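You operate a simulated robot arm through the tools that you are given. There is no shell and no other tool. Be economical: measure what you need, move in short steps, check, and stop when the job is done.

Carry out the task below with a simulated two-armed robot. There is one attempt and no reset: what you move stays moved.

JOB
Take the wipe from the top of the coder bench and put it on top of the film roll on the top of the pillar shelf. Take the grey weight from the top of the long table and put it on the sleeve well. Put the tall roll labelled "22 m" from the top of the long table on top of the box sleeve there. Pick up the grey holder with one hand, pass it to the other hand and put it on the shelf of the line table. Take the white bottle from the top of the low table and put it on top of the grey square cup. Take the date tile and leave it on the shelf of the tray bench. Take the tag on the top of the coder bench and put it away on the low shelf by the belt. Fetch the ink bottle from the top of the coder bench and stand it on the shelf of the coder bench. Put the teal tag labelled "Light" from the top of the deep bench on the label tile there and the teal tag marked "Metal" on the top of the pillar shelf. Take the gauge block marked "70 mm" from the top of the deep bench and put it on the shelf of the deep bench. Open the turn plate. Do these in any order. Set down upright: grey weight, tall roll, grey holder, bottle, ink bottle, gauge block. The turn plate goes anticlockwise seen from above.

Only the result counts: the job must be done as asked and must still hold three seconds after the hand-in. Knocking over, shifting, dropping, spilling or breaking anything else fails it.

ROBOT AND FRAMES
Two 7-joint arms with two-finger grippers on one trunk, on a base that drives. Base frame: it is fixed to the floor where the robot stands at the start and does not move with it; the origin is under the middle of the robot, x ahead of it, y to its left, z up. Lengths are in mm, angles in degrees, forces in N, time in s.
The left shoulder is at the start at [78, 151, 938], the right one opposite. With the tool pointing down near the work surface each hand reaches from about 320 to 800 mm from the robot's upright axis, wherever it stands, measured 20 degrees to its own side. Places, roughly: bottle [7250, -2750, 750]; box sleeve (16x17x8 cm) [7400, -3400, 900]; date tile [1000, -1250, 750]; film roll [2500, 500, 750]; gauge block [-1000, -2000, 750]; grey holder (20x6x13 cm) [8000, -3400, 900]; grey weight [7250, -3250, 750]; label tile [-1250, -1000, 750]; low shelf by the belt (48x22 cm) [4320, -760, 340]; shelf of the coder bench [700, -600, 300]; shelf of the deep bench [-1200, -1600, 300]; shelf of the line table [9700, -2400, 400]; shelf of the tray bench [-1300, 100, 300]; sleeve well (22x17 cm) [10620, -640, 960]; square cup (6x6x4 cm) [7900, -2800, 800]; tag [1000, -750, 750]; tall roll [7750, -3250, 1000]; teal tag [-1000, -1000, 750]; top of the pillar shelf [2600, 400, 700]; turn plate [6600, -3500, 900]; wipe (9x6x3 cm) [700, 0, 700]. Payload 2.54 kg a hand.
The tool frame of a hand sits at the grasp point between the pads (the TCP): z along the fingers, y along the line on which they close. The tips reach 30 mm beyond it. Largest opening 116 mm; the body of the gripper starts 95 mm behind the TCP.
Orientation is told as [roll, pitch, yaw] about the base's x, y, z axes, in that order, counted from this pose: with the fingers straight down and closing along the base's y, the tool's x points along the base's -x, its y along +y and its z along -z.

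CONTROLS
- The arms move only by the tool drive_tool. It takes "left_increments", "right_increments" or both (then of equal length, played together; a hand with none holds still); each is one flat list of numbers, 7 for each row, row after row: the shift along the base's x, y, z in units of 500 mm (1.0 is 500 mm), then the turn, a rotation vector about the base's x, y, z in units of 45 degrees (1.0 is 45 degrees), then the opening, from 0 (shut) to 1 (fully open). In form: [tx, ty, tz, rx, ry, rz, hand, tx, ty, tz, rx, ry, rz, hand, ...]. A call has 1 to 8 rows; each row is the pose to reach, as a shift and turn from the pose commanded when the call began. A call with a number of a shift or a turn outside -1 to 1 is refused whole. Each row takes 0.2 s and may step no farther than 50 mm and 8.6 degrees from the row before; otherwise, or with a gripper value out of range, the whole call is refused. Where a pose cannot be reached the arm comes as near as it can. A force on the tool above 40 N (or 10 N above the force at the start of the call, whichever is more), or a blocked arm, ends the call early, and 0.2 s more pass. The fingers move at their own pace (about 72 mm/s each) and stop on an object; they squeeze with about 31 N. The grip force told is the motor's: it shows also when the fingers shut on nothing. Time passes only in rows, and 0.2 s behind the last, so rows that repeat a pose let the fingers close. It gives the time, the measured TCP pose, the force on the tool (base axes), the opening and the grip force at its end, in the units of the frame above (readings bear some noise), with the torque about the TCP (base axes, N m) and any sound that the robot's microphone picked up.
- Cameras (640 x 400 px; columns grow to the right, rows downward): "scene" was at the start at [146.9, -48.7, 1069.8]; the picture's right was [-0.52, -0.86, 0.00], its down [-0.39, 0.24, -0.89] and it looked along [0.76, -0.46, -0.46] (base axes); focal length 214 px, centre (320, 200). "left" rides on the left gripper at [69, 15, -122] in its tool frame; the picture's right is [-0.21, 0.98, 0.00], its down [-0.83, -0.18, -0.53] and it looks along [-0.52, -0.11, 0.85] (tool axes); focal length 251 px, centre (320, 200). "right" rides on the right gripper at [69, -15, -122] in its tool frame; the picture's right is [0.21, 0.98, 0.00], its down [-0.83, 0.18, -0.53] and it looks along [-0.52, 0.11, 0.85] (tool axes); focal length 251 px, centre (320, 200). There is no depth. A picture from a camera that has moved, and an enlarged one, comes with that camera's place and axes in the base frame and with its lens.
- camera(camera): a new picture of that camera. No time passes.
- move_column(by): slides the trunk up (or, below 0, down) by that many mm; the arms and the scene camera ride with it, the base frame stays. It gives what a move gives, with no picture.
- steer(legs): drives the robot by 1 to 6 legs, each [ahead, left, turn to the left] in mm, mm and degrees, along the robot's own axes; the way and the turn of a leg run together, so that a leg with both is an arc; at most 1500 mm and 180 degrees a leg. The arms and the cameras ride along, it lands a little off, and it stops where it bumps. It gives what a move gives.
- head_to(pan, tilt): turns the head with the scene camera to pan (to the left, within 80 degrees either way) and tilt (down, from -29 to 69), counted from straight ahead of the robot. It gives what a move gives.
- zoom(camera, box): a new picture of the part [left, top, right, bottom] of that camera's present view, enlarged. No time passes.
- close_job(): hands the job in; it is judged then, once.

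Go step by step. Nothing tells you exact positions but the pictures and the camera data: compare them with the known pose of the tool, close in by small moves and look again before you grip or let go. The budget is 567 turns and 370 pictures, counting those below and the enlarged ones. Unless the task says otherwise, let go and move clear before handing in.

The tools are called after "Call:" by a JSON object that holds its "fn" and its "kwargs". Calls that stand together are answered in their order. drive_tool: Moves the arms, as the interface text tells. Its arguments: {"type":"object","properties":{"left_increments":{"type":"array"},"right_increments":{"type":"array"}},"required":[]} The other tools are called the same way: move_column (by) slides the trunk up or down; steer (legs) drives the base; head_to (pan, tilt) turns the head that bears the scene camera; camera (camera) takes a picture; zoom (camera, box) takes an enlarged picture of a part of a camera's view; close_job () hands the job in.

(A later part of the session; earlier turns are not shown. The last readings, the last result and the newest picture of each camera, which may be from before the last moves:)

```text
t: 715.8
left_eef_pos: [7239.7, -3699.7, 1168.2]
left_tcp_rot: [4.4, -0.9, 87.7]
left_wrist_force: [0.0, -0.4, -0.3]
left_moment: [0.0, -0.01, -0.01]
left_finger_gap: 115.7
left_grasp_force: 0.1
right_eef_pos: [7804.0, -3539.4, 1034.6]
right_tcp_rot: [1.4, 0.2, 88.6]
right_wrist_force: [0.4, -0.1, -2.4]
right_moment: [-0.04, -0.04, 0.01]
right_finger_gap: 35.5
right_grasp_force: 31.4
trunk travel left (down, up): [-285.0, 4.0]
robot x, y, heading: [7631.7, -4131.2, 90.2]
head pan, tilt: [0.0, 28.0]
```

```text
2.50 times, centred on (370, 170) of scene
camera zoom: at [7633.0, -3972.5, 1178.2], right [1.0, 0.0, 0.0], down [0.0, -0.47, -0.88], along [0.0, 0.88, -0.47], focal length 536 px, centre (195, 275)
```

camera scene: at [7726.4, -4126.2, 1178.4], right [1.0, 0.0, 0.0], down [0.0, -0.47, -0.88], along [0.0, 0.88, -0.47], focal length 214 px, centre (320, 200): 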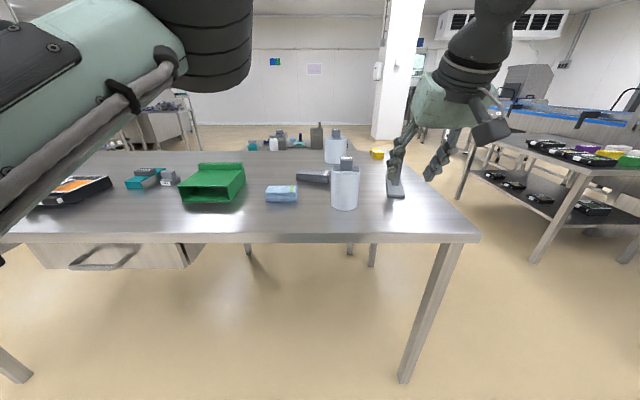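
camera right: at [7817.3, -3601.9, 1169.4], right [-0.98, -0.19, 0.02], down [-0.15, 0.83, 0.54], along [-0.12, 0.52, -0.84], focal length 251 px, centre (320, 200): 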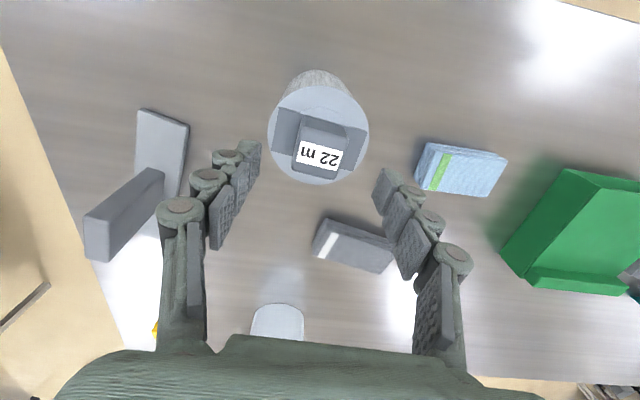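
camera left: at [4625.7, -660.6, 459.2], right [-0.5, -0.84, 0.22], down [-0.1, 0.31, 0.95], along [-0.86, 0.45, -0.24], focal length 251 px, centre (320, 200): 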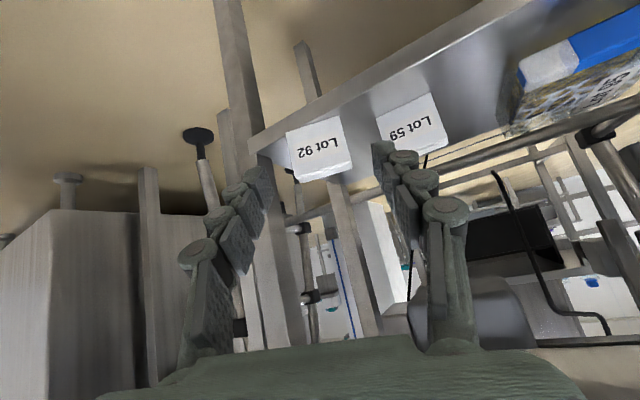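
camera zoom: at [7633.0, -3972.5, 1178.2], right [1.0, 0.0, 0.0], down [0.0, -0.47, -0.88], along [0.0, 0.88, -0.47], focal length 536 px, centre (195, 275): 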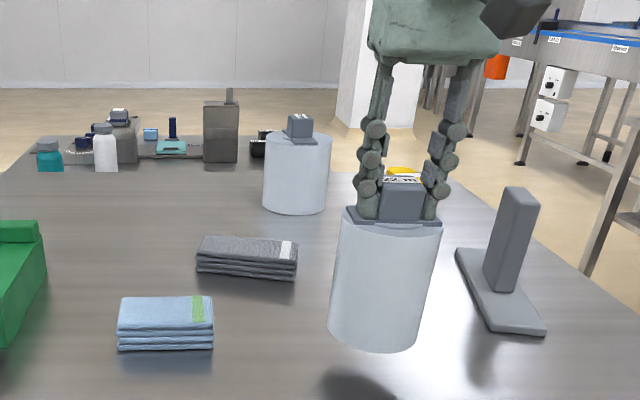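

The roll is up. I'll raise it further, then drive left and forward to bring it over the green sleeve.

Call:
{"fn": "drive_tool", "kwargs": {"right_increments": [0, 0, 0.07, 0, 0, 0, 0, 0, 0, 0.14, 0, 0, 0, 0, 0, 0, 0.19, 0, 0, 0, 0]}}

Call:
{"fn": "steer", "kwargs": {"legs": [[0, 436, 0], [95, 0, 0]]}}

Call:
{"fn": "camera", "kwargs": {"camera": "right"}}

Call:
{"fn": "camera", "kwargs": {"camera": "scene"}}

```text
t: 716.6
left_eef_pos: [7238.1, -3701.1, 1168.8]
left_tcp_rot: [4.4, -0.8, 87.6]
left_wrist_force: [-0.2, 0.3, -0.2]
left_moment: [-0.01, 0.01, -0.02]
left_finger_gap: 116.0
left_grasp_force: 0.0
right_eef_pos: [7819.9, -3554.5, 1117.3]
right_tcp_rot: [1.6, 0.1, 88.5]
right_wrist_force: [0.4, 0.0, -2.2]
right_moment: [0.0, 0.03, 0.0]
right_finger_gap: 35.6
right_grasp_force: 31.9
right hand out of reach, approached as far as the arm can: row 1, 2, 3
trunk travel left (down, up): [-285.0, 4.0]
robot x, y, heading: [7632.7, -4127.2, 90.1]
head pan, tilt: [0.0, 28.0]
```

```text
t: 722.0
left_eef_pos: [6802.3, -3610.2, 1166.7]
left_tcp_rot: [4.3, -0.9, 88.0]
left_wrist_force: [1.0, -0.4, 0.7]
left_moment: [-0.05, -0.02, 0.01]
left_finger_gap: 116.5
left_grasp_force: 0.2
right_eef_pos: [7383.1, -3461.5, 1117.3]
right_tcp_rot: [1.6, 0.0, 88.8]
right_wrist_force: [0.1, 0.9, -3.5]
right_moment: [-0.04, -0.01, -0.02]
right_finger_gap: 35.5
right_grasp_force: 31.3
trunk travel left (down, up): [-285.0, 4.0]
robot x, y, heading: [7194.5, -4043.6, 90.4]
head pan, tilt: [0.0, 28.0]
```

```text
137 pictures are left
camera right: at [7400.0, -3529.6, 1239.8], right [-0.98, -0.19, 0.03], down [-0.15, 0.83, 0.54], along [-0.13, 0.52, -0.84], focal length 251 px, centre (320, 200)
```

right: 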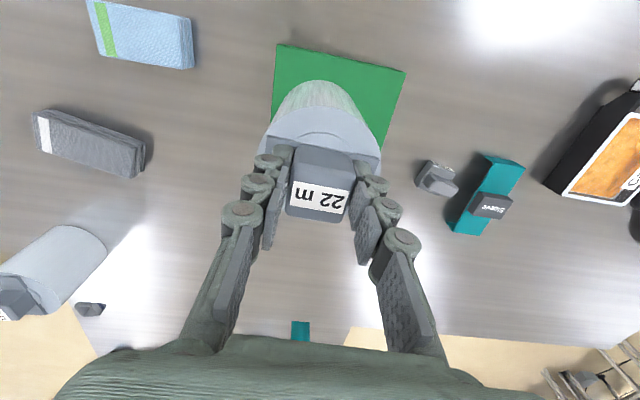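

```text
136 pictures are left
camera scene: at [7197.5, -3880.3, 1178.2], right [1.0, 0.01, 0.0], down [0.0, -0.47, -0.88], along [-0.01, 0.88, -0.47], focal length 214 px, centre (320, 200)
```

scene: 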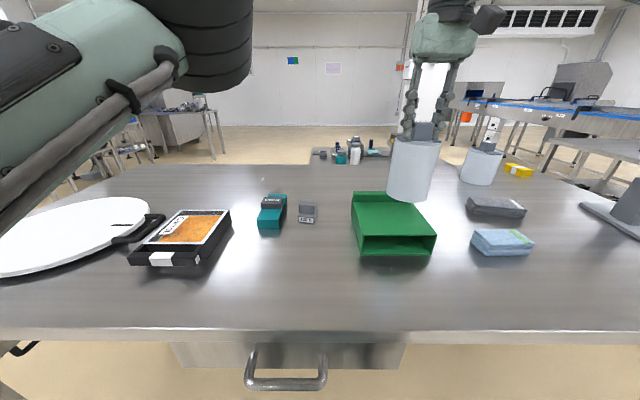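

Call:
{"fn": "steer", "kwargs": {"legs": [[12, 20, 0]]}}

Call:
{"fn": "camera", "kwargs": {"camera": "right"}}

Call:
{"fn": "zoom", "kwargs": {"camera": "scene", "box": [320, 110, 480, 270]}}

```text
t: 722.9
left_eef_pos: [6782.8, -3598.0, 1167.6]
left_tcp_rot: [4.3, -1.0, 88.0]
left_wrist_force: [-0.3, 0.0, -1.0]
left_moment: [0.0, 0.02, 0.02]
left_finger_gap: 116.0
left_grasp_force: 0.1
right_eef_pos: [7364.8, -3452.2, 1119.2]
right_tcp_rot: [1.4, -0.1, 89.0]
right_wrist_force: [0.8, 0.4, -3.3]
right_moment: [0.0, -0.05, 0.01]
right_finger_gap: 35.2
right_grasp_force: 31.2
trunk travel left (down, up): [-285.0, 4.0]
robot x, y, heading: [7179.5, -4027.8, 90.4]
head pan, tilt: [0.0, 28.0]
```

```text
135 pictures are left
camera right: at [7379.5, -3518.5, 1240.2], right [-0.98, -0.2, 0.02], down [-0.15, 0.83, 0.54], along [-0.13, 0.52, -0.84], focal length 251 px, centre (320, 200)
```

right: 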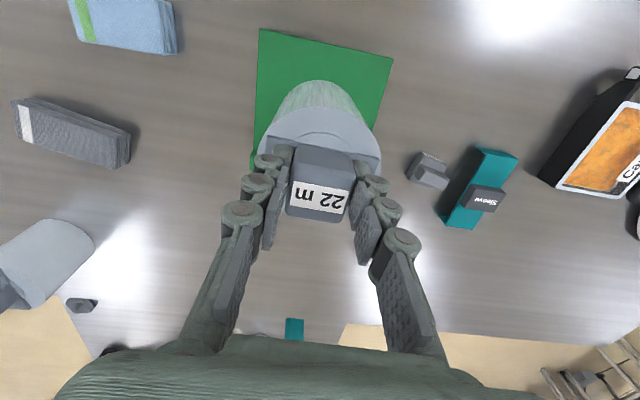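

```text
2.50 times, centred on (400, 190) of scene
camera zoom: at [7177.2, -3869.2, 1178.3], right [1.0, 0.01, 0.0], down [0.0, -0.47, -0.88], along [-0.01, 0.88, -0.47], focal length 536 px, centre (120, 225)
```

zoom: 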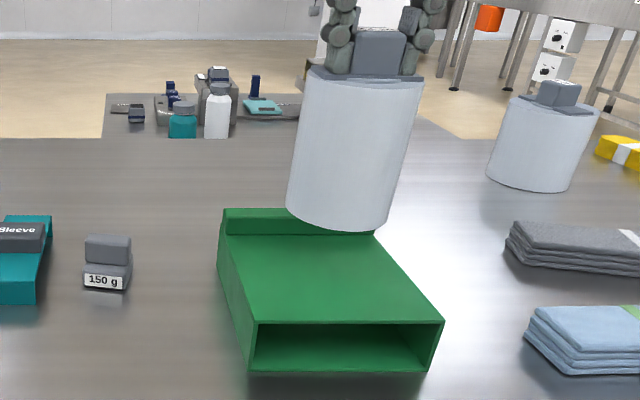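

Slightly too far back: I'll pull 12 mm toward me and lower onto the sleeve in small steps.

Call:
{"fn": "drive_tool", "kwargs": {"right_increments": [-0.004, -0.024, -0.02, 0, 0, 0, 0, -0.004, -0.024, -0.05, 0, 0, 0, 0, -0.004, -0.024, -0.064, 0, 0, 0, 0]}}

Call:
{"fn": "zoom", "kwargs": {"camera": "scene", "box": [320, 110, 480, 270]}}

```text
t: 723.7
left_eef_pos: [6781.7, -3600.7, 1168.4]
left_tcp_rot: [4.3, -0.8, 87.9]
left_wrist_force: [-0.3, -0.6, -0.3]
left_moment: [-0.01, 0.02, 0.02]
left_finger_gap: 115.9
left_grasp_force: 0.0
right_eef_pos: [7362.1, -3463.8, 1086.8]
right_tcp_rot: [1.5, 0.0, 88.9]
right_wrist_force: [-1.2, -0.4, -3.2]
right_moment: [-0.02, -0.02, -0.01]
right_finger_gap: 35.2
right_grasp_force: 31.0
trunk travel left (down, up): [-285.0, 4.0]
robot x, y, heading: [7177.9, -4029.6, 90.2]
head pan, tilt: [0.0, 28.0]
```

```text
2.50 times, centred on (400, 190) of scene
camera zoom: at [7177.7, -3869.7, 1178.4], right [1.0, 0.01, 0.0], down [0.0, -0.47, -0.88], along [-0.01, 0.88, -0.47], focal length 536 px, centre (120, 225)
```

zoom: 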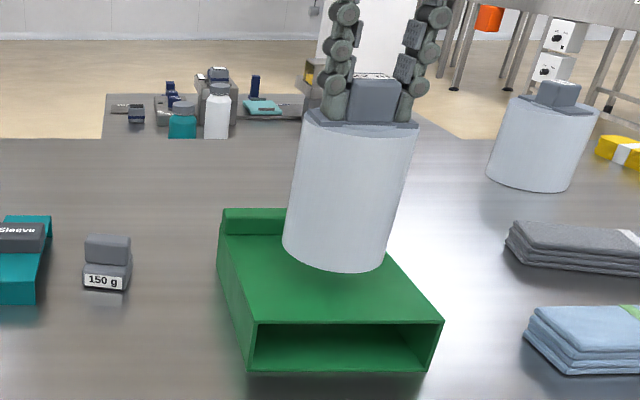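

Call:
{"fn": "drive_tool", "kwargs": {"right_increments": [0, 0, -0.01, 0, 0, 0, 0, 0, 0, -0.02, 0, 0, 0, 0, 0, 0, -0.03, 0, 0, 0, 0, 0, 0, -0.038, 0, 0, 0, 0]}}

Call:
{"fn": "zoom", "kwargs": {"camera": "scene", "box": [320, 110, 480, 270]}}

```text
t: 724.7
left_eef_pos: [6782.7, -3599.5, 1167.8]
left_tcp_rot: [4.4, -1.0, 88.1]
left_wrist_force: [0.4, -0.2, 0.2]
left_moment: [-0.02, 0.0, 0.02]
left_finger_gap: 116.2
left_grasp_force: 0.1
right_eef_pos: [7362.1, -3463.8, 1068.7]
right_tcp_rot: [1.6, 0.0, 88.9]
right_wrist_force: [-0.4, 1.1, -2.1]
right_moment: [0.0, 0.0, 0.01]
right_finger_gap: 35.5
right_grasp_force: 30.9
trunk travel left (down, up): [-285.0, 4.0]
robot x, y, heading: [7179.4, -4025.4, 90.4]
head pan, tilt: [0.0, 28.0]
```

```text
2.50 times, centred on (400, 190) of scene
camera zoom: at [7177.6, -3869.6, 1178.4], right [1.0, 0.01, 0.0], down [0.0, -0.47, -0.88], along [-0.01, 0.88, -0.47], focal length 536 px, centre (120, 225)
```

zoom: 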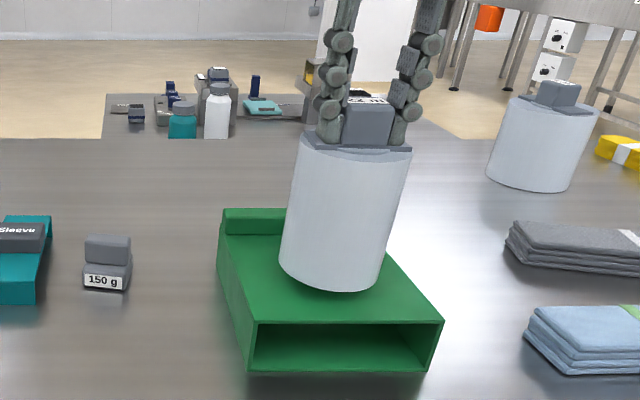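

Call:
{"fn": "drive_tool", "kwargs": {"right_increments": [0, 0, -0.01, 0, 0, 0, 0, 0, 0, -0.018, 0, 0, 0, 0, 0, 0, -0.026, 0, 0, 0, 0, 0, 0, -0.034, 0, 0, 0, 0]}}

Call:
{"fn": "zoom", "kwargs": {"camera": "scene", "box": [320, 110, 480, 270]}}

```text
t: 725.7
left_eef_pos: [6782.7, -3602.0, 1170.1]
left_tcp_rot: [4.3, -1.0, 88.0]
left_wrist_force: [-0.2, -0.1, 1.0]
left_moment: [-0.08, -0.02, -0.02]
left_finger_gap: 116.0
left_grasp_force: 0.1
right_eef_pos: [7360.5, -3464.3, 1053.9]
right_tcp_rot: [1.5, -0.3, 88.9]
right_wrist_force: [-1.7, 1.5, 15.6]
right_moment: [-0.13, -0.7, 0.02]
right_finger_gap: 35.5
right_grasp_force: 31.1
trunk travel left (down, up): [-285.0, 4.0]
robot x, y, heading: [7177.5, -4026.9, 90.2]
head pan, tilt: [0.0, 28.0]
```

```text
2.50 times, centred on (400, 190) of scene
camera zoom: at [7176.9, -3870.8, 1179.0], right [1.0, 0.01, 0.0], down [0.0, -0.47, -0.88], along [-0.01, 0.88, -0.47], focal length 536 px, centre (120, 225)
```

zoom: 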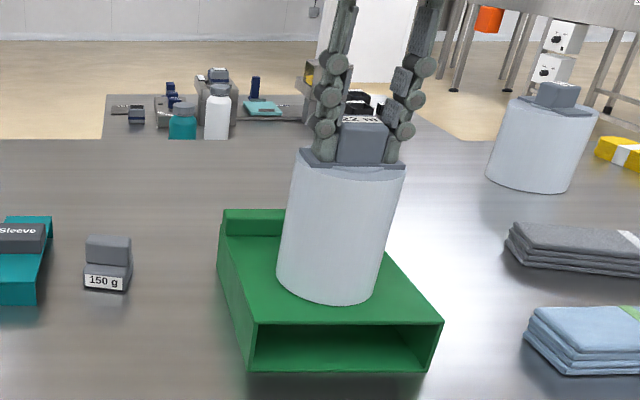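

The roll stands on the sleeve. Relieve, open and lift away.

Call:
{"fn": "drive_tool", "kwargs": {"right_increments": [0, 0, 0.006, 0, 0, 0, 0, 0, 0, 0.006, 0, 0, 0, 0.4, 0, 0, 0.006, 0, 0, 0, 0.65, 0, 0, 0.05, 0, 0, 0, 0.65, 0, 0, 0.12, 0, 0, 0, 0.65, 0, -0.02, 0.17, 0, 0, 0, 0.65]}}

Call:
{"fn": "zoom", "kwargs": {"camera": "scene", "box": [280, 110, 480, 270]}}

```text
t: 727.1
left_eef_pos: [6782.7, -3599.9, 1168.6]
left_tcp_rot: [4.3, -0.9, 87.9]
left_wrist_force: [-0.7, 0.9, 0.5]
left_moment: [0.01, -0.03, -0.03]
left_finger_gap: 116.2
left_grasp_force: 0.0
right_eef_pos: [7359.2, -3473.7, 1136.6]
right_tcp_rot: [1.5, 0.1, 88.8]
right_wrist_force: [1.0, 0.2, -0.2]
right_moment: [0.03, -0.01, 0.01]
right_finger_gap: 75.5
right_grasp_force: 0.0
trunk travel left (down, up): [-285.0, 4.0]
robot x, y, heading: [7176.6, -4028.0, 90.3]
head pan, tilt: [0.0, 28.0]
```

```text
2.50 times, centred on (380, 190) of scene
camera zoom: at [7177.5, -3870.3, 1178.5], right [1.0, 0.01, 0.0], down [0.0, -0.47, -0.88], along [-0.01, 0.88, -0.47], focal length 536 px, centre (170, 225)
```

zoom: 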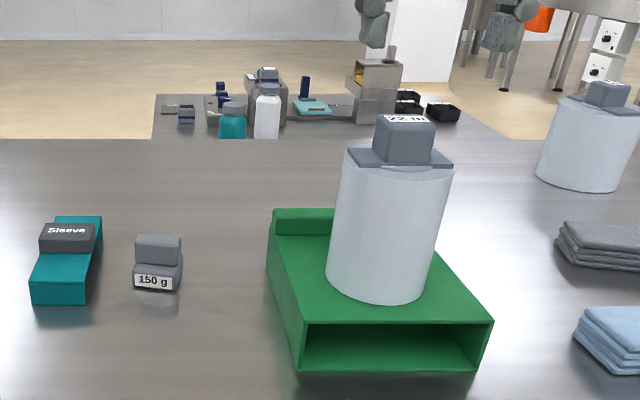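

The tall roll is in place. Before the holder handover I want to see the line table's shelf. I'll drive to the table's east end and look.

Call:
{"fn": "steer", "kwargs": {"legs": [[-150, 0, 0], [0, -1250, 0]]}}

Call:
{"fn": "head_to", "kwargs": {"pan": -35, "tilt": 15}}

Call:
{"fn": "camera", "kwargs": {"camera": "scene"}}

Call:
{"fn": "head_to", "kwargs": {"pan": 10, "tilt": 22}}

Call:
{"fn": "camera", "kwargs": {"camera": "scene"}}

```text
t: 740.6
left_eef_pos: [8083.6, -3748.6, 1168.9]
left_tcp_rot: [4.3, -0.9, 86.0]
left_wrist_force: [-0.1, -0.7, -0.9]
left_moment: [-0.01, 0.01, 0.02]
left_finger_gap: 115.7
left_grasp_force: 0.1
right_eef_pos: [8665.9, -3640.1, 1135.1]
right_tcp_rot: [1.5, -0.1, 87.0]
right_wrist_force: [0.1, 0.4, 0.4]
right_moment: [0.0, -0.05, 0.02]
right_finger_gap: 75.3
right_grasp_force: 0.1
trunk travel left (down, up): [-285.0, 4.0]
robot x, y, heading: [8467.0, -4188.6, 88.3]
head pan, tilt: [0.0, 28.0]
```

```text
t: 741.6
left_eef_pos: [8082.9, -3748.6, 1169.1]
left_tcp_rot: [4.2, -0.9, 86.1]
left_wrist_force: [-0.3, 0.4, -0.8]
left_moment: [-0.03, 0.0, -0.01]
left_finger_gap: 116.2
left_grasp_force: 0.0
right_eef_pos: [8665.6, -3639.9, 1136.5]
right_tcp_rot: [1.5, 0.0, 87.0]
right_wrist_force: [-0.3, 0.0, -0.7]
right_moment: [-0.01, 0.03, -0.01]
right_finger_gap: 75.5
right_grasp_force: 0.1
trunk travel left (down, up): [-285.0, 4.0]
robot x, y, heading: [8463.4, -4188.1, 88.3]
head pan, tilt: [-35.0, 15.0]
```

```text
129 pictures are left
camera scene: at [8522.8, -4046.5, 1199.4], right [0.8, -0.59, 0.0], down [-0.15, -0.21, -0.97], along [0.57, 0.78, -0.26], focal length 214 px, centre (320, 200)
```

scene: 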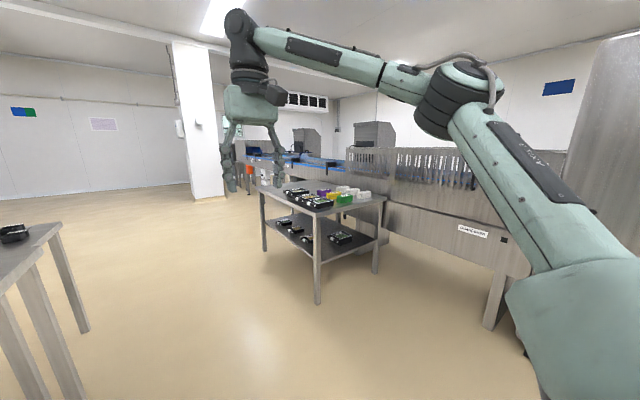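

```text
t: 742.8
left_eef_pos: [8085.1, -3748.5, 1168.8]
left_tcp_rot: [4.5, -0.9, 86.1]
left_wrist_force: [-0.2, 0.7, -0.3]
left_moment: [-0.01, -0.02, -0.01]
left_finger_gap: 115.8
left_grasp_force: 0.1
right_eef_pos: [8665.9, -3641.1, 1135.8]
right_tcp_rot: [1.5, 0.1, 87.0]
right_wrist_force: [-0.3, 0.1, 0.6]
right_moment: [-0.02, 0.01, 0.03]
right_finger_gap: 75.4
right_grasp_force: 0.0
trunk travel left (down, up): [-285.0, 4.0]
robot x, y, heading: [8463.8, -4186.7, 88.7]
head pan, tilt: [10.0, 22.0]
```

```text
128 pictures are left
camera scene: at [8453.7, -4029.9, 1188.1], right [0.99, 0.15, 0.0], down [0.06, -0.37, -0.93], along [-0.14, 0.92, -0.37], focal length 214 px, centre (320, 200)
```

scene: 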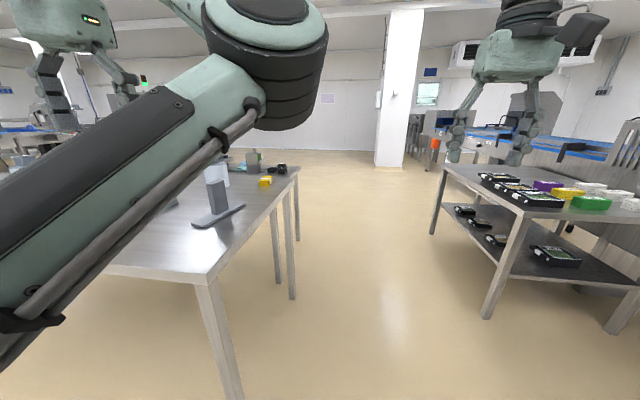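

I know the layout: the line table's shelf has free space near its south-west corner. Before picking the holder, I'll test how far the left hand can reach across the middle, pitched forward, for the handover.

Call:
{"fn": "drive_tool", "kwargs": {"left_increments": [0.08, 0, -0.02, 0.1, 0, 0, 1, 0.16, 0, -0.04, 0.25, 0, 0, 1, 0.24, 0, -0.06, 0.4, 0, 0, 1, 0.32, 0, -0.08, 0.55, 0, 0, 1, 0.4, 0, -0.1, 0.7, 0, 0, 1, 0.48, 0.0, -0.12, 0.85, 0, 0, 1, 0.56, 0.02, -0.14, 1, 0, 0, 1, 0.64, 0.04, -0.14, 1, 0, 0, 1]}}

Call:
{"fn": "drive_tool", "kwargs": {"left_increments": [0.06, 0.01, 0.0, 0.12, 0, 0, 1, 0.12, 0.02, 0, 0.25, 0, 0, 1, 0.18, 0.03, 0, 0.35, 0, 0, 1]}}

Call:
{"fn": "camera", "kwargs": {"camera": "scene"}}

```text
t: 744.6
left_eef_pos: [8110.3, -3613.2, 1072.8]
left_tcp_rot: [8.1, -42.8, 85.3]
left_wrist_force: [1.0, -0.9, 0.1]
left_moment: [0.03, 0.0, 0.01]
left_finger_gap: 115.7
left_grasp_force: 0.1
left hand out of reach, approached as far as the arm can: row 1, 2, 3, 4, 5, 6, 7, 8
right_eef_pos: [8665.5, -3643.3, 1137.0]
right_tcp_rot: [1.5, -0.1, 87.0]
right_wrist_force: [-0.1, -0.2, 0.5]
right_moment: [0.06, -0.03, 0.01]
right_finger_gap: 75.4
right_grasp_force: 0.1
trunk travel left (down, up): [-285.0, 4.0]
robot x, y, heading: [8467.4, -4187.1, 88.4]
head pan, tilt: [10.0, 22.0]
```

```text
t: 745.4
left_eef_pos: [8201.4, -3588.2, 1079.7]
left_tcp_rot: [10.6, -58.2, 83.4]
left_wrist_force: [0.0, -0.5, -0.5]
left_moment: [-0.04, 0.0, 0.01]
left_finger_gap: 116.0
left_grasp_force: 0.0
left hand out of reach, approached as far as the arm can: row 1
right_eef_pos: [8665.7, -3641.2, 1135.8]
right_tcp_rot: [1.5, 0.0, 87.1]
right_wrist_force: [0.4, -0.2, 0.2]
right_moment: [0.0, 0.01, 0.0]
right_finger_gap: 75.1
right_grasp_force: 0.0
trunk travel left (down, up): [-285.0, 4.0]
robot x, y, heading: [8465.4, -4188.9, 88.5]
head pan, tilt: [10.0, 22.0]
```

```text
127 pictures are left
camera scene: at [8453.7, -4029.8, 1188.1], right [0.99, 0.15, 0.0], down [0.06, -0.37, -0.93], along [-0.14, 0.92, -0.37], focal length 214 px, centre (320, 200)
```

scene: 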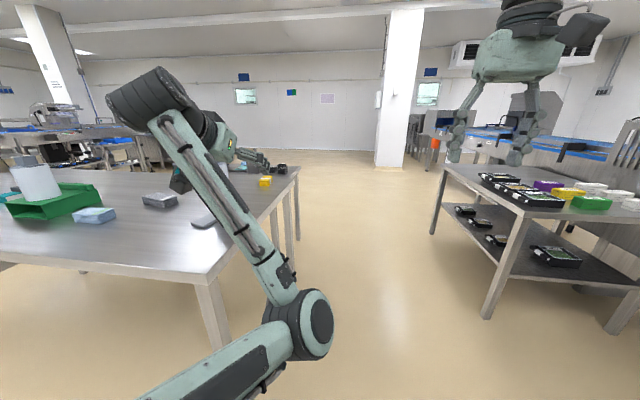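

Call:
{"fn": "drive_tool", "kwargs": {"left_increments": [0.08, -0.01, 0.0, 0, 0, 0, 1, 0.16, -0.02, 0, 0, 0, 0, 1, 0.24, -0.03, 0, 0, 0, 0, 1, 0.32, -0.04, 0, 0, 0, 0, 1, 0.4, -0.05, 0, 0, 0, 0, 1, 0.48, -0.06, 0, 0, 0, 0, 1, 0.56, -0.07, 0, 0, 0, 0, 1]}}

Call:
{"fn": "camera", "kwargs": {"camera": "scene"}}

```text
t: 747.0
left_eef_pos: [8477.9, -3599.3, 1065.2]
left_tcp_rot: [10.7, -58.5, 83.2]
left_wrist_force: [0.1, -0.1, -0.4]
left_moment: [0.0, 0.02, 0.0]
left_finger_gap: 116.1
left_grasp_force: 0.0
left hand out of reach, approached as far as the arm can: row 3, 4, 5, 6, 7
right_eef_pos: [8666.5, -3639.5, 1135.4]
right_tcp_rot: [1.6, 0.1, 87.0]
right_wrist_force: [0.1, -0.5, 0.6]
right_moment: [0.01, 0.0, 0.0]
right_finger_gap: 75.4
right_grasp_force: 0.0
trunk travel left (down, up): [-285.0, 4.0]
robot x, y, heading: [8465.7, -4186.2, 88.5]
head pan, tilt: [10.0, 22.0]
```

```text
126 pictures are left
camera scene: at [8453.8, -4029.9, 1188.1], right [0.99, 0.15, 0.0], down [0.06, -0.37, -0.93], along [-0.14, 0.92, -0.37], focal length 214 px, centre (320, 200)
```

scene: 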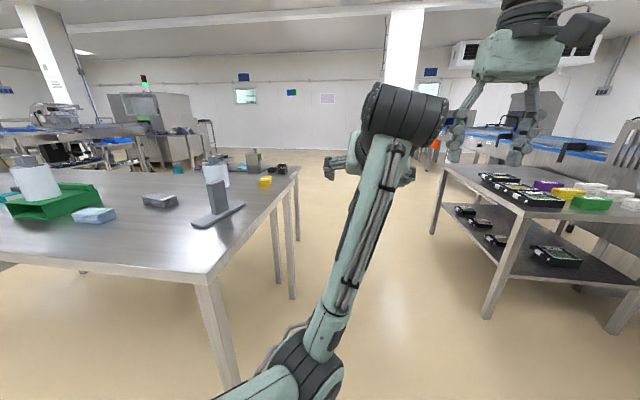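

The left hand can reach the middle in this elbow-down posture, so the handover is feasible away from the table. I'll first return the left arm to its high outboard posture, then pick the holder with the right.

Call:
{"fn": "drive_tool", "kwargs": {"left_increments": [-0.09, 0.01, 0.0, 0, 0, 0, 1, -0.18, 0.02, 0.01, 0, 0, 0, 1, -0.27, 0.02, 0.02, 0, 0, 0, 1, -0.36, 0.02, 0.03, 0, 0, 0, 1, -0.45, 0.01, 0.04, -0.1, 0, 0, 1, -0.54, -0.02, 0.06, -0.2, 0, 0, 1, -0.63, -0.05, 0.08, -0.3, 0, 0, 1, -0.71, -0.08, 0.1, -0.3, 0, 0, 1]}}

Call:
{"fn": "drive_tool", "kwargs": {"left_increments": [-0.09, -0.03, 0.0, 0, 0, 0, 1, -0.17, -0.06, 0.01, 0, 0, 0, 1, -0.25, -0.09, 0.02, 0, 0, 0, 1, -0.33, -0.12, 0.03, 0, 0, 0, 1, -0.38, -0.14, 0.04, 0, 0, 0, 1]}}

Call:
{"fn": "drive_tool", "kwargs": {"left_increments": [0.02, -0.05, 0.04, -0.15, 0, 0, 1, 0.04, -0.1, 0.07, -0.3, 0, 0, 1, 0.06, -0.15, 0.09, -0.45, 0, 0, 1, 0.1, -0.19, 0.1, -0.6, 0, 0, 1, 0.16, -0.22, 0.1, -0.75, 0, 0, 1, 0.22, -0.24, 0.1, -0.9, 0, 0, 1, 0.28, -0.26, 0.1, -0.98, 0, 0, 1]}}

Call:
{"fn": "head_to", "kwargs": {"pan": 30, "tilt": 25}}

Call:
{"fn": "camera", "kwargs": {"camera": "scene"}}

```text
t: 748.8
left_eef_pos: [8103.7, -3623.7, 1113.1]
left_tcp_rot: [8.5, -44.6, 84.7]
left_wrist_force: [-0.1, -0.9, 0.4]
left_moment: [0.02, 0.01, 0.02]
left_finger_gap: 115.9
left_grasp_force: 0.0
left hand out of reach, approached as far as the arm can: row 5, 6, 7, 8
right_eef_pos: [8665.6, -3641.5, 1136.1]
right_tcp_rot: [1.5, 0.0, 87.0]
right_wrist_force: [0.2, -0.5, 0.4]
right_moment: [0.02, -0.01, -0.01]
right_finger_gap: 75.3
right_grasp_force: 0.0
trunk travel left (down, up): [-285.0, 4.0]
robot x, y, heading: [8467.2, -4188.1, 88.5]
head pan, tilt: [10.0, 22.0]
```

```text
t: 750.0
left_eef_pos: [7915.1, -3694.5, 1133.6]
left_tcp_rot: [8.5, -44.8, 85.0]
left_wrist_force: [-0.5, 0.3, 0.2]
left_moment: [0.02, 0.02, -0.01]
left_finger_gap: 115.6
left_grasp_force: 0.0
right_eef_pos: [8665.4, -3639.8, 1135.3]
right_tcp_rot: [1.4, -0.1, 87.0]
right_wrist_force: [-0.7, -0.8, 0.5]
right_moment: [-0.01, 0.0, 0.03]
right_finger_gap: 75.8
right_grasp_force: 0.2
trunk travel left (down, up): [-285.0, 4.0]
robot x, y, heading: [8461.7, -4186.3, 88.7]
head pan, tilt: [10.0, 22.0]
```

```text
t: 751.6
left_eef_pos: [8054.5, -3824.4, 1185.3]
left_tcp_rot: [5.0, -0.7, 86.5]
left_wrist_force: [-0.1, 0.2, 1.3]
left_moment: [0.0, 0.03, 0.01]
left_finger_gap: 115.9
left_grasp_force: 0.1
right_eef_pos: [8666.4, -3640.8, 1135.9]
right_tcp_rot: [1.5, 0.0, 86.8]
right_wrist_force: [0.6, -0.1, 0.7]
right_moment: [-0.03, 0.01, 0.0]
right_finger_gap: 75.4
right_grasp_force: 0.0
trunk travel left (down, up): [-285.0, 4.0]
robot x, y, heading: [8464.6, -4188.1, 88.3]
head pan, tilt: [10.0, 22.0]
```

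```text
t: 752.4
left_eef_pos: [8053.4, -3822.7, 1185.6]
left_tcp_rot: [5.1, -0.7, 86.4]
left_wrist_force: [-0.5, -0.2, 0.5]
left_moment: [0.0, -0.03, 0.03]
left_finger_gap: 115.9
left_grasp_force: 0.1
right_eef_pos: [8665.5, -3640.4, 1135.1]
right_tcp_rot: [1.5, -0.1, 87.1]
right_wrist_force: [0.7, 0.6, -0.2]
right_moment: [0.01, -0.01, -0.01]
right_finger_gap: 75.7
right_grasp_force: 0.1
trunk travel left (down, up): [-285.0, 4.0]
robot x, y, heading: [8461.8, -4189.6, 88.4]
head pan, tilt: [30.0, 25.0]
```

```text
125 pictures are left
camera scene: at [8423.4, -4040.7, 1183.2], right [0.88, 0.48, 0.0], down [0.2, -0.37, -0.91], along [-0.43, 0.8, -0.42], focal length 214 px, centre (320, 200)
```

scene: 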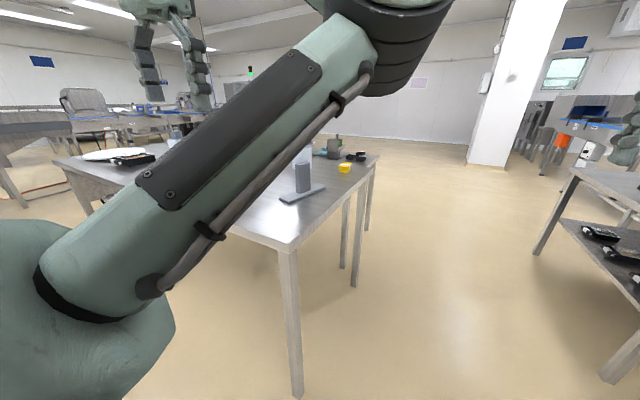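

I'll go to the holder from the south, turning the right hand's yaw to match it.

Call:
{"fn": "steer", "kwargs": {"legs": [[0, 640, 1.6], [110, 0, 0]]}}

Call:
{"fn": "drive_tool", "kwargs": {"right_increments": [0, 0.02, -0.02, 0.15, 0, -0.1, 0.8, 0, 0.04, -0.04, 0.3, 0, -0.2, 0.8, 0, 0.06, -0.06, 0.45, 0, -0.3, 0.8, 0, 0.08, -0.08, 0.55, 0, -0.38, 0.8]}}

Call:
{"fn": "camera", "kwargs": {"camera": "right"}}

Call:
{"fn": "head_to", "kwargs": {"pan": -10, "tilt": 28}}

Call:
{"fn": "zoom", "kwargs": {"camera": "scene", "box": [240, 100, 480, 260]}}

```text
t: 759.9
left_eef_pos: [7398.4, -3706.5, 1184.6]
left_tcp_rot: [4.9, -0.6, 87.4]
left_wrist_force: [0.7, 0.1, -0.6]
left_moment: [-0.05, 0.01, 0.01]
left_finger_gap: 116.0
left_grasp_force: 0.1
right_eef_pos: [8007.4, -3513.6, 1133.9]
right_tcp_rot: [1.5, 0.1, 87.8]
right_wrist_force: [-0.5, 0.6, 0.4]
right_moment: [-0.05, 0.0, -0.01]
right_finger_gap: 75.2
right_grasp_force: 0.0
trunk travel left (down, up): [-285.0, 4.0]
robot x, y, heading: [7817.6, -4067.2, 89.4]
head pan, tilt: [30.0, 25.0]
```

```text
t: 760.9
left_eef_pos: [7399.1, -3707.8, 1185.3]
left_tcp_rot: [4.9, -0.8, 87.3]
left_wrist_force: [-0.4, 0.3, -0.1]
left_moment: [0.02, 0.05, 0.0]
left_finger_gap: 115.9
left_grasp_force: 0.0
right_eef_pos: [8007.0, -3473.1, 1094.9]
right_tcp_rot: [6.5, -24.2, 69.2]
right_wrist_force: [-0.1, 0.6, 0.2]
right_moment: [0.03, 0.02, 0.01]
right_finger_gap: 93.1
right_grasp_force: 0.1
trunk travel left (down, up): [-285.0, 4.0]
robot x, y, heading: [7812.8, -4064.1, 89.4]
head pan, tilt: [30.0, 25.0]
```

```text
124 pictures are left
camera right: at [7994.2, -3587.2, 1176.4], right [-0.99, 0.12, 0.01], down [0.07, 0.54, 0.84], along [0.09, 0.84, -0.54], focal length 251 px, centre (320, 200)
```

right: 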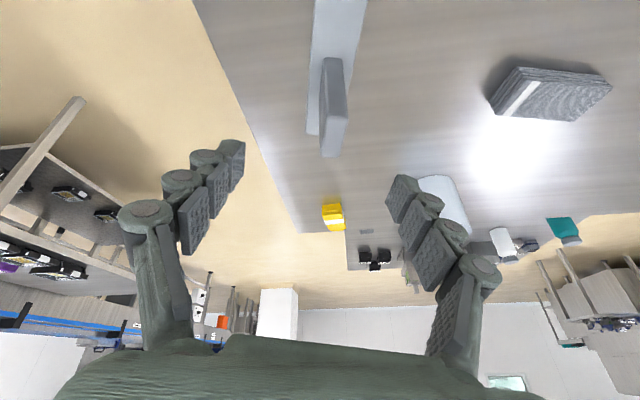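

```text
t: 762.0
left_eef_pos: [7398.9, -3708.4, 1185.4]
left_tcp_rot: [5.0, -0.8, 87.3]
left_wrist_force: [0.5, 0.8, 0.4]
left_moment: [0.0, -0.01, -0.01]
left_finger_gap: 116.1
left_grasp_force: 0.0
right_eef_pos: [8007.3, -3474.2, 1094.0]
right_tcp_rot: [6.4, -24.1, 69.4]
right_wrist_force: [0.0, 0.1, -0.1]
right_moment: [0.0, -0.04, -0.01]
right_finger_gap: 93.0
right_grasp_force: 0.0
trunk travel left (down, up): [-285.0, 4.0]
robot x, y, heading: [7816.8, -4065.1, 89.5]
head pan, tilt: [-10.0, 28.0]
```

```text
2.50 times, centred on (360, 180) of scene
camera zoom: at [7833.4, -3909.5, 1178.4], right [0.98, -0.18, 0.0], down [-0.09, -0.46, -0.88], along [0.16, 0.87, -0.47], focal length 536 px, centre (220, 250)
```

zoom: 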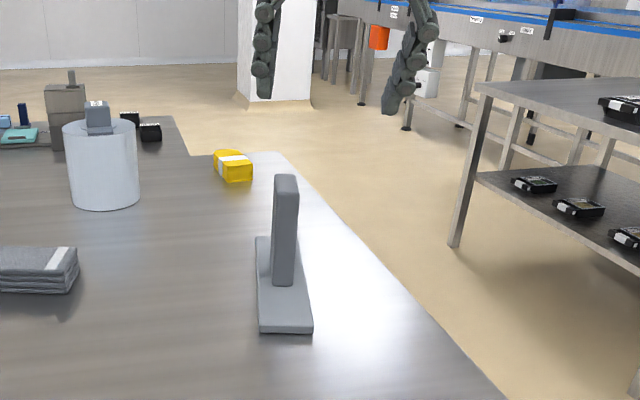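

Call:
{"fn": "drive_tool", "kwargs": {"right_increments": [0, 0.06, -0.06, 0, 0, 0, 0.7, -0.004, 0.12, -0.12, 0, 0, 0, 0.6, -0.008, 0.17, -0.18, 0, 0, 0, 0.6]}}

Call:
{"fn": "camera", "kwargs": {"camera": "right"}}

```text
t: 762.8
left_eef_pos: [7399.9, -3707.5, 1186.7]
left_tcp_rot: [5.0, -0.7, 87.3]
left_wrist_force: [0.3, 0.1, 0.6]
left_moment: [-0.03, 0.02, -0.02]
left_finger_gap: 116.2
left_grasp_force: 0.0
right_eef_pos: [8002.3, -3389.6, 1002.7]
right_tcp_rot: [6.4, -24.2, 69.4]
right_wrist_force: [-0.2, -0.3, 0.6]
right_moment: [-0.02, 0.02, 0.0]
right_finger_gap: 69.3
right_grasp_force: 0.0
trunk travel left (down, up): [-285.0, 4.0]
robot x, y, heading: [7816.5, -4065.6, 89.2]
head pan, tilt: [-10.0, 28.0]
```

```text
122 pictures are left
camera right: at [7989.6, -3502.7, 1084.5], right [-0.99, 0.12, 0.01], down [0.07, 0.54, 0.84], along [0.09, 0.84, -0.54], focal length 251 px, centre (320, 200)
```

right: 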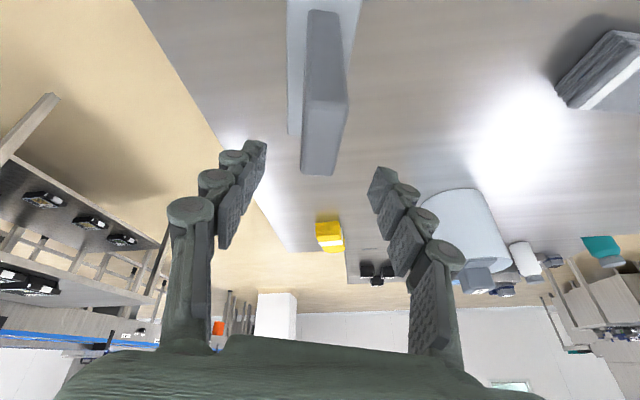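

The post is a plate about 24 mm thick and 65 mm deep. Lower to its top and grip across the thickness.

Call:
{"fn": "drive_tool", "kwargs": {"right_increments": [-0.004, 0, -0.06, 0, 0, 0, 0.6, -0.006, 0, -0.106, 0, 0, 0, 0.6, -0.006, 0, -0.106, 0, 0, 0, 0.2, -0.006, 0, -0.106, 0, 0, 0, 0, -0.006, 0, -0.106, 0, 0, 0, 0]}}

Call:
{"fn": "camera", "kwargs": {"camera": "right"}}

```text
t: 764.0
left_eef_pos: [7398.7, -3708.6, 1185.4]
left_tcp_rot: [4.9, -0.8, 87.3]
left_wrist_force: [-0.6, -0.2, 0.0]
left_moment: [0.02, 0.0, 0.01]
left_finger_gap: 116.1
left_grasp_force: 0.2
right_eef_pos: [7998.7, -3390.4, 953.0]
right_tcp_rot: [6.4, -24.1, 69.5]
right_wrist_force: [0.1, -0.8, 2.1]
right_moment: [0.07, -0.11, -0.12]
right_finger_gap: 23.0
right_grasp_force: 31.0
trunk travel left (down, up): [-285.0, 4.0]
robot x, y, heading: [7816.9, -4062.7, 89.5]
head pan, tilt: [-10.0, 28.0]
```

```text
121 pictures are left
camera right: at [7986.0, -3503.8, 1034.4], right [-0.99, 0.12, 0.01], down [0.07, 0.54, 0.84], along [0.09, 0.84, -0.54], focal length 251 px, centre (320, 200)
```

right: 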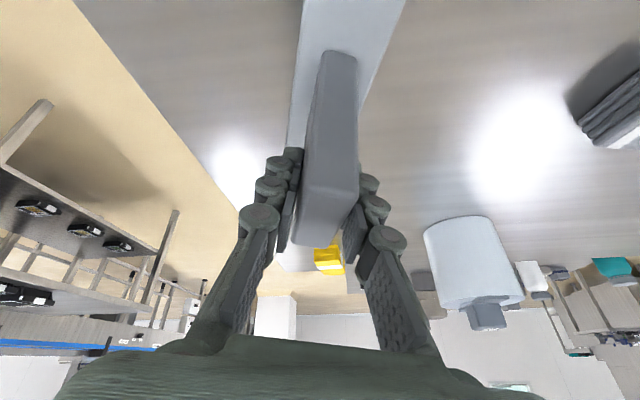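

Gripped (23 mm). Lift and back away from the table for the handover.

Call:
{"fn": "drive_tool", "kwargs": {"right_increments": [0, 0, 0.05, 0, 0, 0, 0, 0, 0, 0.14, 0, 0, 0, 0, 0, -0.02, 0.22, 0, 0, 0, 0]}}

Call:
{"fn": "steer", "kwargs": {"legs": [[-550, 0, 0]]}}

Call:
{"fn": "drive_tool", "kwargs": {"right_increments": [0, -0.04, 0, -0.12, 0, -0.15, 0, 0, -0.08, 0.01, -0.24, 0, -0.3, 0, 0, -0.12, 0.02, -0.36, 0, -0.45, 0, 0, -0.16, 0.03, -0.45, 0, -0.6, 0, 0, -0.2, 0.03, -0.5, 0, -0.75, 0, 0, -0.24, 0.03, -0.5, 0, -0.9, 0]}}

Call:
{"fn": "camera", "kwargs": {"camera": "scene"}}

```text
t: 764.8
left_eef_pos: [7398.6, -3708.4, 1185.5]
left_tcp_rot: [4.9, -0.8, 87.2]
left_wrist_force: [-0.2, -0.3, 0.3]
left_moment: [0.02, 0.01, 0.04]
left_finger_gap: 116.0
left_grasp_force: 0.1
right_eef_pos: [8001.3, -3403.6, 1061.3]
right_tcp_rot: [6.3, -24.2, 69.4]
right_wrist_force: [0.0, -0.2, -0.2]
right_moment: [0.01, -0.02, 0.03]
right_finger_gap: 23.1
right_grasp_force: 31.3
trunk travel left (down, up): [-285.0, 4.0]
robot x, y, heading: [7819.3, -4064.8, 89.4]
head pan, tilt: [-10.0, 28.0]
```

```text
t: 768.0
left_eef_pos: [7394.4, -4263.3, 1185.2]
left_tcp_rot: [4.9, -0.9, 86.2]
left_wrist_force: [-0.2, -0.5, -1.0]
left_moment: [0.04, 0.0, -0.01]
left_finger_gap: 116.2
left_grasp_force: 0.0
right_eef_pos: [8002.9, -3969.2, 1060.1]
right_tcp_rot: [6.4, -24.2, 68.3]
right_wrist_force: [-0.2, -0.5, -0.2]
right_moment: [0.02, 0.07, 0.0]
right_finger_gap: 23.0
right_grasp_force: 30.8
trunk travel left (down, up): [-285.0, 4.0]
robot x, y, heading: [7805.0, -4629.8, 88.2]
head pan, tilt: [-10.0, 28.0]
```

```text
t: 769.4
left_eef_pos: [7393.6, -4261.9, 1185.8]
left_tcp_rot: [4.9, -0.8, 86.1]
left_wrist_force: [0.3, 0.5, -0.1]
left_moment: [0.01, -0.02, -0.02]
left_finger_gap: 115.9
left_grasp_force: 0.1
right_eef_pos: [8007.9, -4096.1, 1071.7]
right_tcp_rot: [-8.3, -7.2, 31.1]
right_wrist_force: [0.5, 0.4, -1.2]
right_moment: [0.0, 0.02, 0.02]
right_finger_gap: 23.0
right_grasp_force: 31.3
right hand out of reach, approached as far as the arm can: row 3, 4, 5, 6
trunk travel left (down, up): [-285.0, 4.0]
robot x, y, heading: [7807.9, -4628.1, 88.1]
head pan, tilt: [-10.0, 28.0]
```

```text
120 pictures are left
camera scene: at [7824.9, -4473.4, 1178.4], right [0.98, -0.2, 0.0], down [-0.1, -0.46, -0.88], along [0.18, 0.86, -0.47], focal length 214 px, centre (320, 200)
```

scene: 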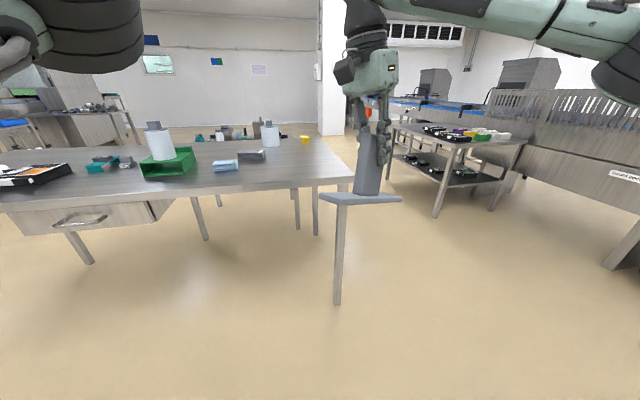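

The wrist limited the turn and tipped the holder. I'll restore its tilt so the holder is upright again, keeping this yaw.

Call:
{"fn": "drive_tool", "kwargs": {"right_increments": [0, 0, 0, 0.12, -0.04, 0.02, 0, 0, 0, 0, 0.24, -0.08, 0.04, 0, 0, 0, 0, 0.36, -0.12, 0.06, 0, 0, 0, 0, 0.47, -0.16, 0.08, 0]}}

Call:
{"fn": "zoom", "kwargs": {"camera": "scene", "box": [280, 40, 460, 240]}}

```text
t: 770.4
left_eef_pos: [7393.8, -4262.7, 1185.3]
left_tcp_rot: [5.0, -0.8, 86.1]
left_wrist_force: [0.4, 0.6, 0.5]
left_moment: [0.01, 0.0, -0.02]
left_finger_gap: 115.9
left_grasp_force: 0.0
right_eef_pos: [8007.7, -4095.5, 1072.0]
right_tcp_rot: [6.7, -24.5, 30.7]
right_wrist_force: [0.1, -0.3, -0.7]
right_moment: [-0.01, 0.01, 0.0]
right_finger_gap: 22.8
right_grasp_force: 30.6
trunk travel left (down, up): [-285.0, 4.0]
robot x, y, heading: [7803.0, -4633.1, 88.3]
head pan, tilt: [-10.0, 28.0]
```

```text
2.00 times, centred on (370, 140) of scene
camera zoom: at [7824.9, -4473.6, 1178.5], right [0.98, -0.2, 0.0], down [-0.1, -0.46, -0.88], along [0.18, 0.86, -0.47], focal length 429 px, centre (220, 320)
```

zoom: 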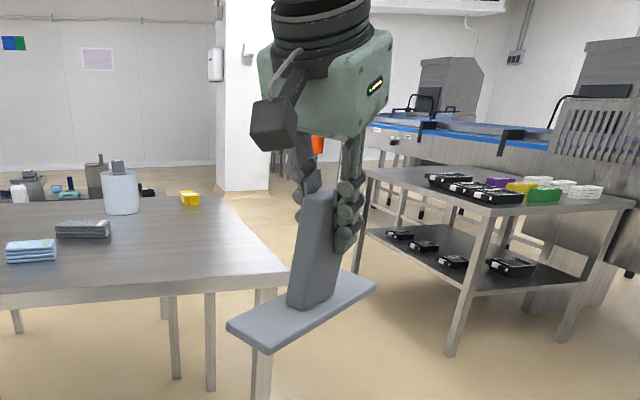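

The holder is upright, its base axis pointing 31° (toward the right-front). Now bring the left hand round, yawed to the same direction, then pitched nearly horizontal.

Call:
{"fn": "drive_tool", "kwargs": {"left_increments": [0.06, 0, -0.02, 0, 0, -0.15, 1, 0.12, 0, -0.04, 0, 0, -0.3, 1, 0.18, 0, -0.06, 0, 0, -0.45, 1, 0.24, 0, -0.08, 0, 0, -0.6, 1, 0.3, 0, -0.1, 0, 0, -0.76, 1, 0.36, 0, -0.12, 0, 0, -0.92, 1, 0.42, 0.0, -0.14, 0, 0, -1, 1]}}

Call:
{"fn": "drive_tool", "kwargs": {"left_increments": [0.03, 0.01, 0, 0, 0, -0.11, 0.8, 0.06, 0.02, 0, 0, 0, -0.22, 0.7, 0.09, 0.03, -0.01, 0.08, -0.14, -0.22, 0.6, 0.12, 0.04, -0.02, 0.16, -0.28, -0.22, 0.6, 0.15, 0.05, -0.03, 0.24, -0.42, -0.22, 0.6, 0.18, 0.06, -0.04, 0.32, -0.56, -0.22, 0.6, 0.2, 0.07, -0.05, 0.4, -0.7, -0.22, 0.6]}}

Call:
{"fn": "camera", "kwargs": {"camera": "scene"}}

```text
t: 772.0
left_eef_pos: [7421.3, -4287.8, 1108.2]
left_tcp_rot: [5.0, -0.8, 41.4]
left_wrist_force: [0.1, -0.3, 0.8]
left_moment: [0.08, -0.02, 0.02]
left_finger_gap: 116.1
left_grasp_force: 0.1
left hand out of reach, approached as far as the arm can: row 1, 2, 3, 4, 5, 6, 7
right_eef_pos: [8008.2, -4095.5, 1073.3]
right_tcp_rot: [6.8, -24.5, 30.7]
right_wrist_force: [0.4, -0.5, -0.5]
right_moment: [0.01, -0.01, -0.01]
right_finger_gap: 23.1
right_grasp_force: 30.9
trunk travel left (down, up): [-285.0, 4.0]
robot x, y, heading: [7804.6, -4627.7, 88.2]
head pan, tilt: [-10.0, 28.0]
```

```text
t: 773.6
left_eef_pos: [7517.1, -4255.1, 1066.2]
left_tcp_rot: [-6.4, -41.5, 38.4]
left_wrist_force: [0.4, -0.6, 0.4]
left_moment: [0.06, 0.05, 0.05]
left_finger_gap: 69.5
left_grasp_force: 0.0
left hand out of reach, approached as far as the arm can: row 1, 2, 3, 4, 5, 6
right_eef_pos: [8008.5, -4097.2, 1073.1]
right_tcp_rot: [6.6, -24.4, 30.7]
right_wrist_force: [0.4, -0.1, -0.7]
right_moment: [0.01, 0.03, -0.01]
right_finger_gap: 22.9
right_grasp_force: 31.3
trunk travel left (down, up): [-285.0, 4.0]
robot x, y, heading: [7801.2, -4631.2, 88.1]
head pan, tilt: [-10.0, 28.0]
```

```text
118 pictures are left
camera scene: at [7833.8, -4492.3, 1251.4], right [0.93, -0.36, 0.0], down [0.11, 0.3, -0.95], along [0.34, 0.88, 0.32], focal length 214 px, centre (320, 200)
```

scene: 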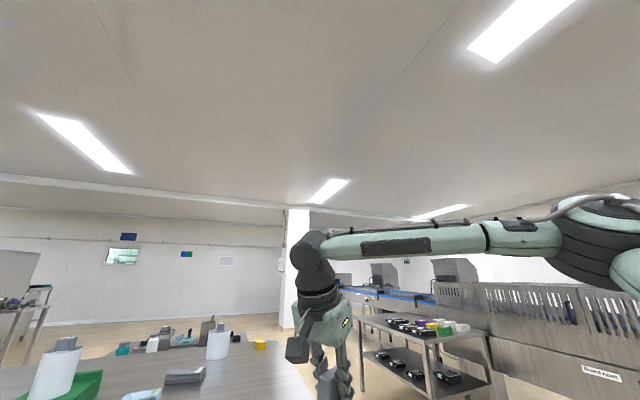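

The left arm is pushing against the head. I'll move it back outward and forward.

Call:
{"fn": "drive_tool", "kwargs": {"left_increments": [-0.05, 0.03, -0.02, -0.08, 0.14, 0.05, 0.6, -0.1, 0.06, -0.03, -0.16, 0.28, 0.1, 0.6, -0.15, 0.09, -0.04, -0.24, 0.42, 0.15, 0.6, -0.2, 0.13, -0.04, -0.32, 0.56, 0.2, 0.8, -0.22, 0.18, -0.04, -0.38, 0.66, 0.25, 1]}}

Call:
{"fn": "head_to", "kwargs": {"pan": 20, "tilt": 30}}

Call:
{"fn": "camera", "kwargs": {"camera": "scene"}}

```text
t: 774.0
left_eef_pos: [7499.5, -4248.7, 1054.9]
left_tcp_rot: [-7.0, -38.3, 40.8]
left_wrist_force: [-0.4, -0.9, 0.9]
left_moment: [-0.01, 0.0, -0.03]
left_finger_gap: 69.4
left_grasp_force: 0.1
right_eef_pos: [8007.1, -4094.5, 1071.2]
right_tcp_rot: [6.6, -24.4, 30.8]
right_wrist_force: [0.2, 0.0, -0.6]
right_moment: [-0.03, -0.04, 0.01]
right_finger_gap: 22.8
right_grasp_force: 31.1
trunk travel left (down, up): [-285.0, 4.0]
robot x, y, heading: [7799.6, -4629.4, 88.1]
head pan, tilt: [-10.0, 28.0]
stopped in row 1 (left hand): the arm was blocked; the commanded pose is now the measured one
```

```text
t: 774.9
left_eef_pos: [7499.1, -4249.6, 1054.3]
left_tcp_rot: [-7.3, -38.7, 41.0]
left_wrist_force: [-0.4, 0.9, -0.3]
left_moment: [0.0, 0.0, 0.03]
left_finger_gap: 69.6
left_grasp_force: 0.0
right_eef_pos: [8007.9, -4095.1, 1072.1]
right_tcp_rot: [6.6, -24.4, 30.8]
right_wrist_force: [-0.2, 0.6, -0.5]
right_moment: [-0.01, 0.0, 0.0]
right_finger_gap: 22.8
right_grasp_force: 31.1
trunk travel left (down, up): [-285.0, 4.0]
robot x, y, heading: [7802.0, -4629.4, 88.4]
head pan, tilt: [20.0, 30.0]
```

```text
117 pictures are left
camera scene: at [7823.0, -4476.8, 1231.2], right [0.98, -0.19, 0.0], down [0.02, 0.08, -1.0], along [0.19, 0.98, 0.09], focal length 214 px, centre (320, 200)
```

scene: 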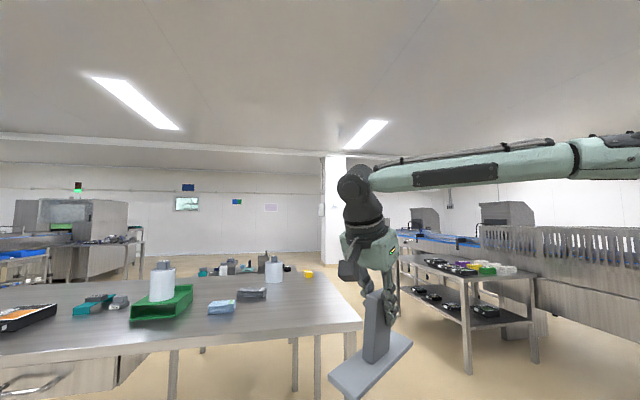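

Call:
{"fn": "head_to", "kwargs": {"pan": -50, "tilt": 20}}

Call:
{"fn": "drive_tool", "kwargs": {"left_increments": [-0.03, 0.04, 0.0, 0, 0, 0, 0.6, -0.06, 0.08, 0, 0, 0, 0, 0.6, -0.1, 0.12, 0, 0, 0, 0, 0.6]}}

```text
t: 776.3
left_eef_pos: [7500.2, -4250.1, 1057.9]
left_tcp_rot: [-6.2, -38.0, 40.0]
left_wrist_force: [0.4, -0.3, -0.4]
left_moment: [-0.01, 0.02, 0.0]
left_finger_gap: 69.8
left_grasp_force: 0.1
right_eef_pos: [8009.0, -4095.3, 1072.6]
right_tcp_rot: [6.6, -24.5, 30.8]
right_wrist_force: [0.2, 0.3, 0.1]
right_moment: [0.01, -0.01, -0.01]
right_finger_gap: 22.7
right_grasp_force: 31.0
trunk travel left (down, up): [-285.0, 4.0]
robot x, y, heading: [7800.8, -4633.7, 88.3]
head pan, tilt: [-50.0, 20.0]
```

```text
t: 777.1
left_eef_pos: [7451.6, -4190.0, 1059.5]
left_tcp_rot: [-6.3, -38.0, 40.0]
left_wrist_force: [0.1, -0.2, -0.4]
left_moment: [0.0, -0.01, 0.0]
left_finger_gap: 69.6
left_grasp_force: 0.1
right_eef_pos: [8008.1, -4094.1, 1071.8]
right_tcp_rot: [6.6, -24.5, 30.8]
right_wrist_force: [-0.8, 0.9, -1.2]
right_moment: [0.0, -0.03, 0.01]
right_finger_gap: 22.7
right_grasp_force: 31.2
trunk travel left (down, up): [-285.0, 4.0]
robot x, y, heading: [7803.3, -4628.6, 88.2]
head pan, tilt: [-50.0, 20.0]
```

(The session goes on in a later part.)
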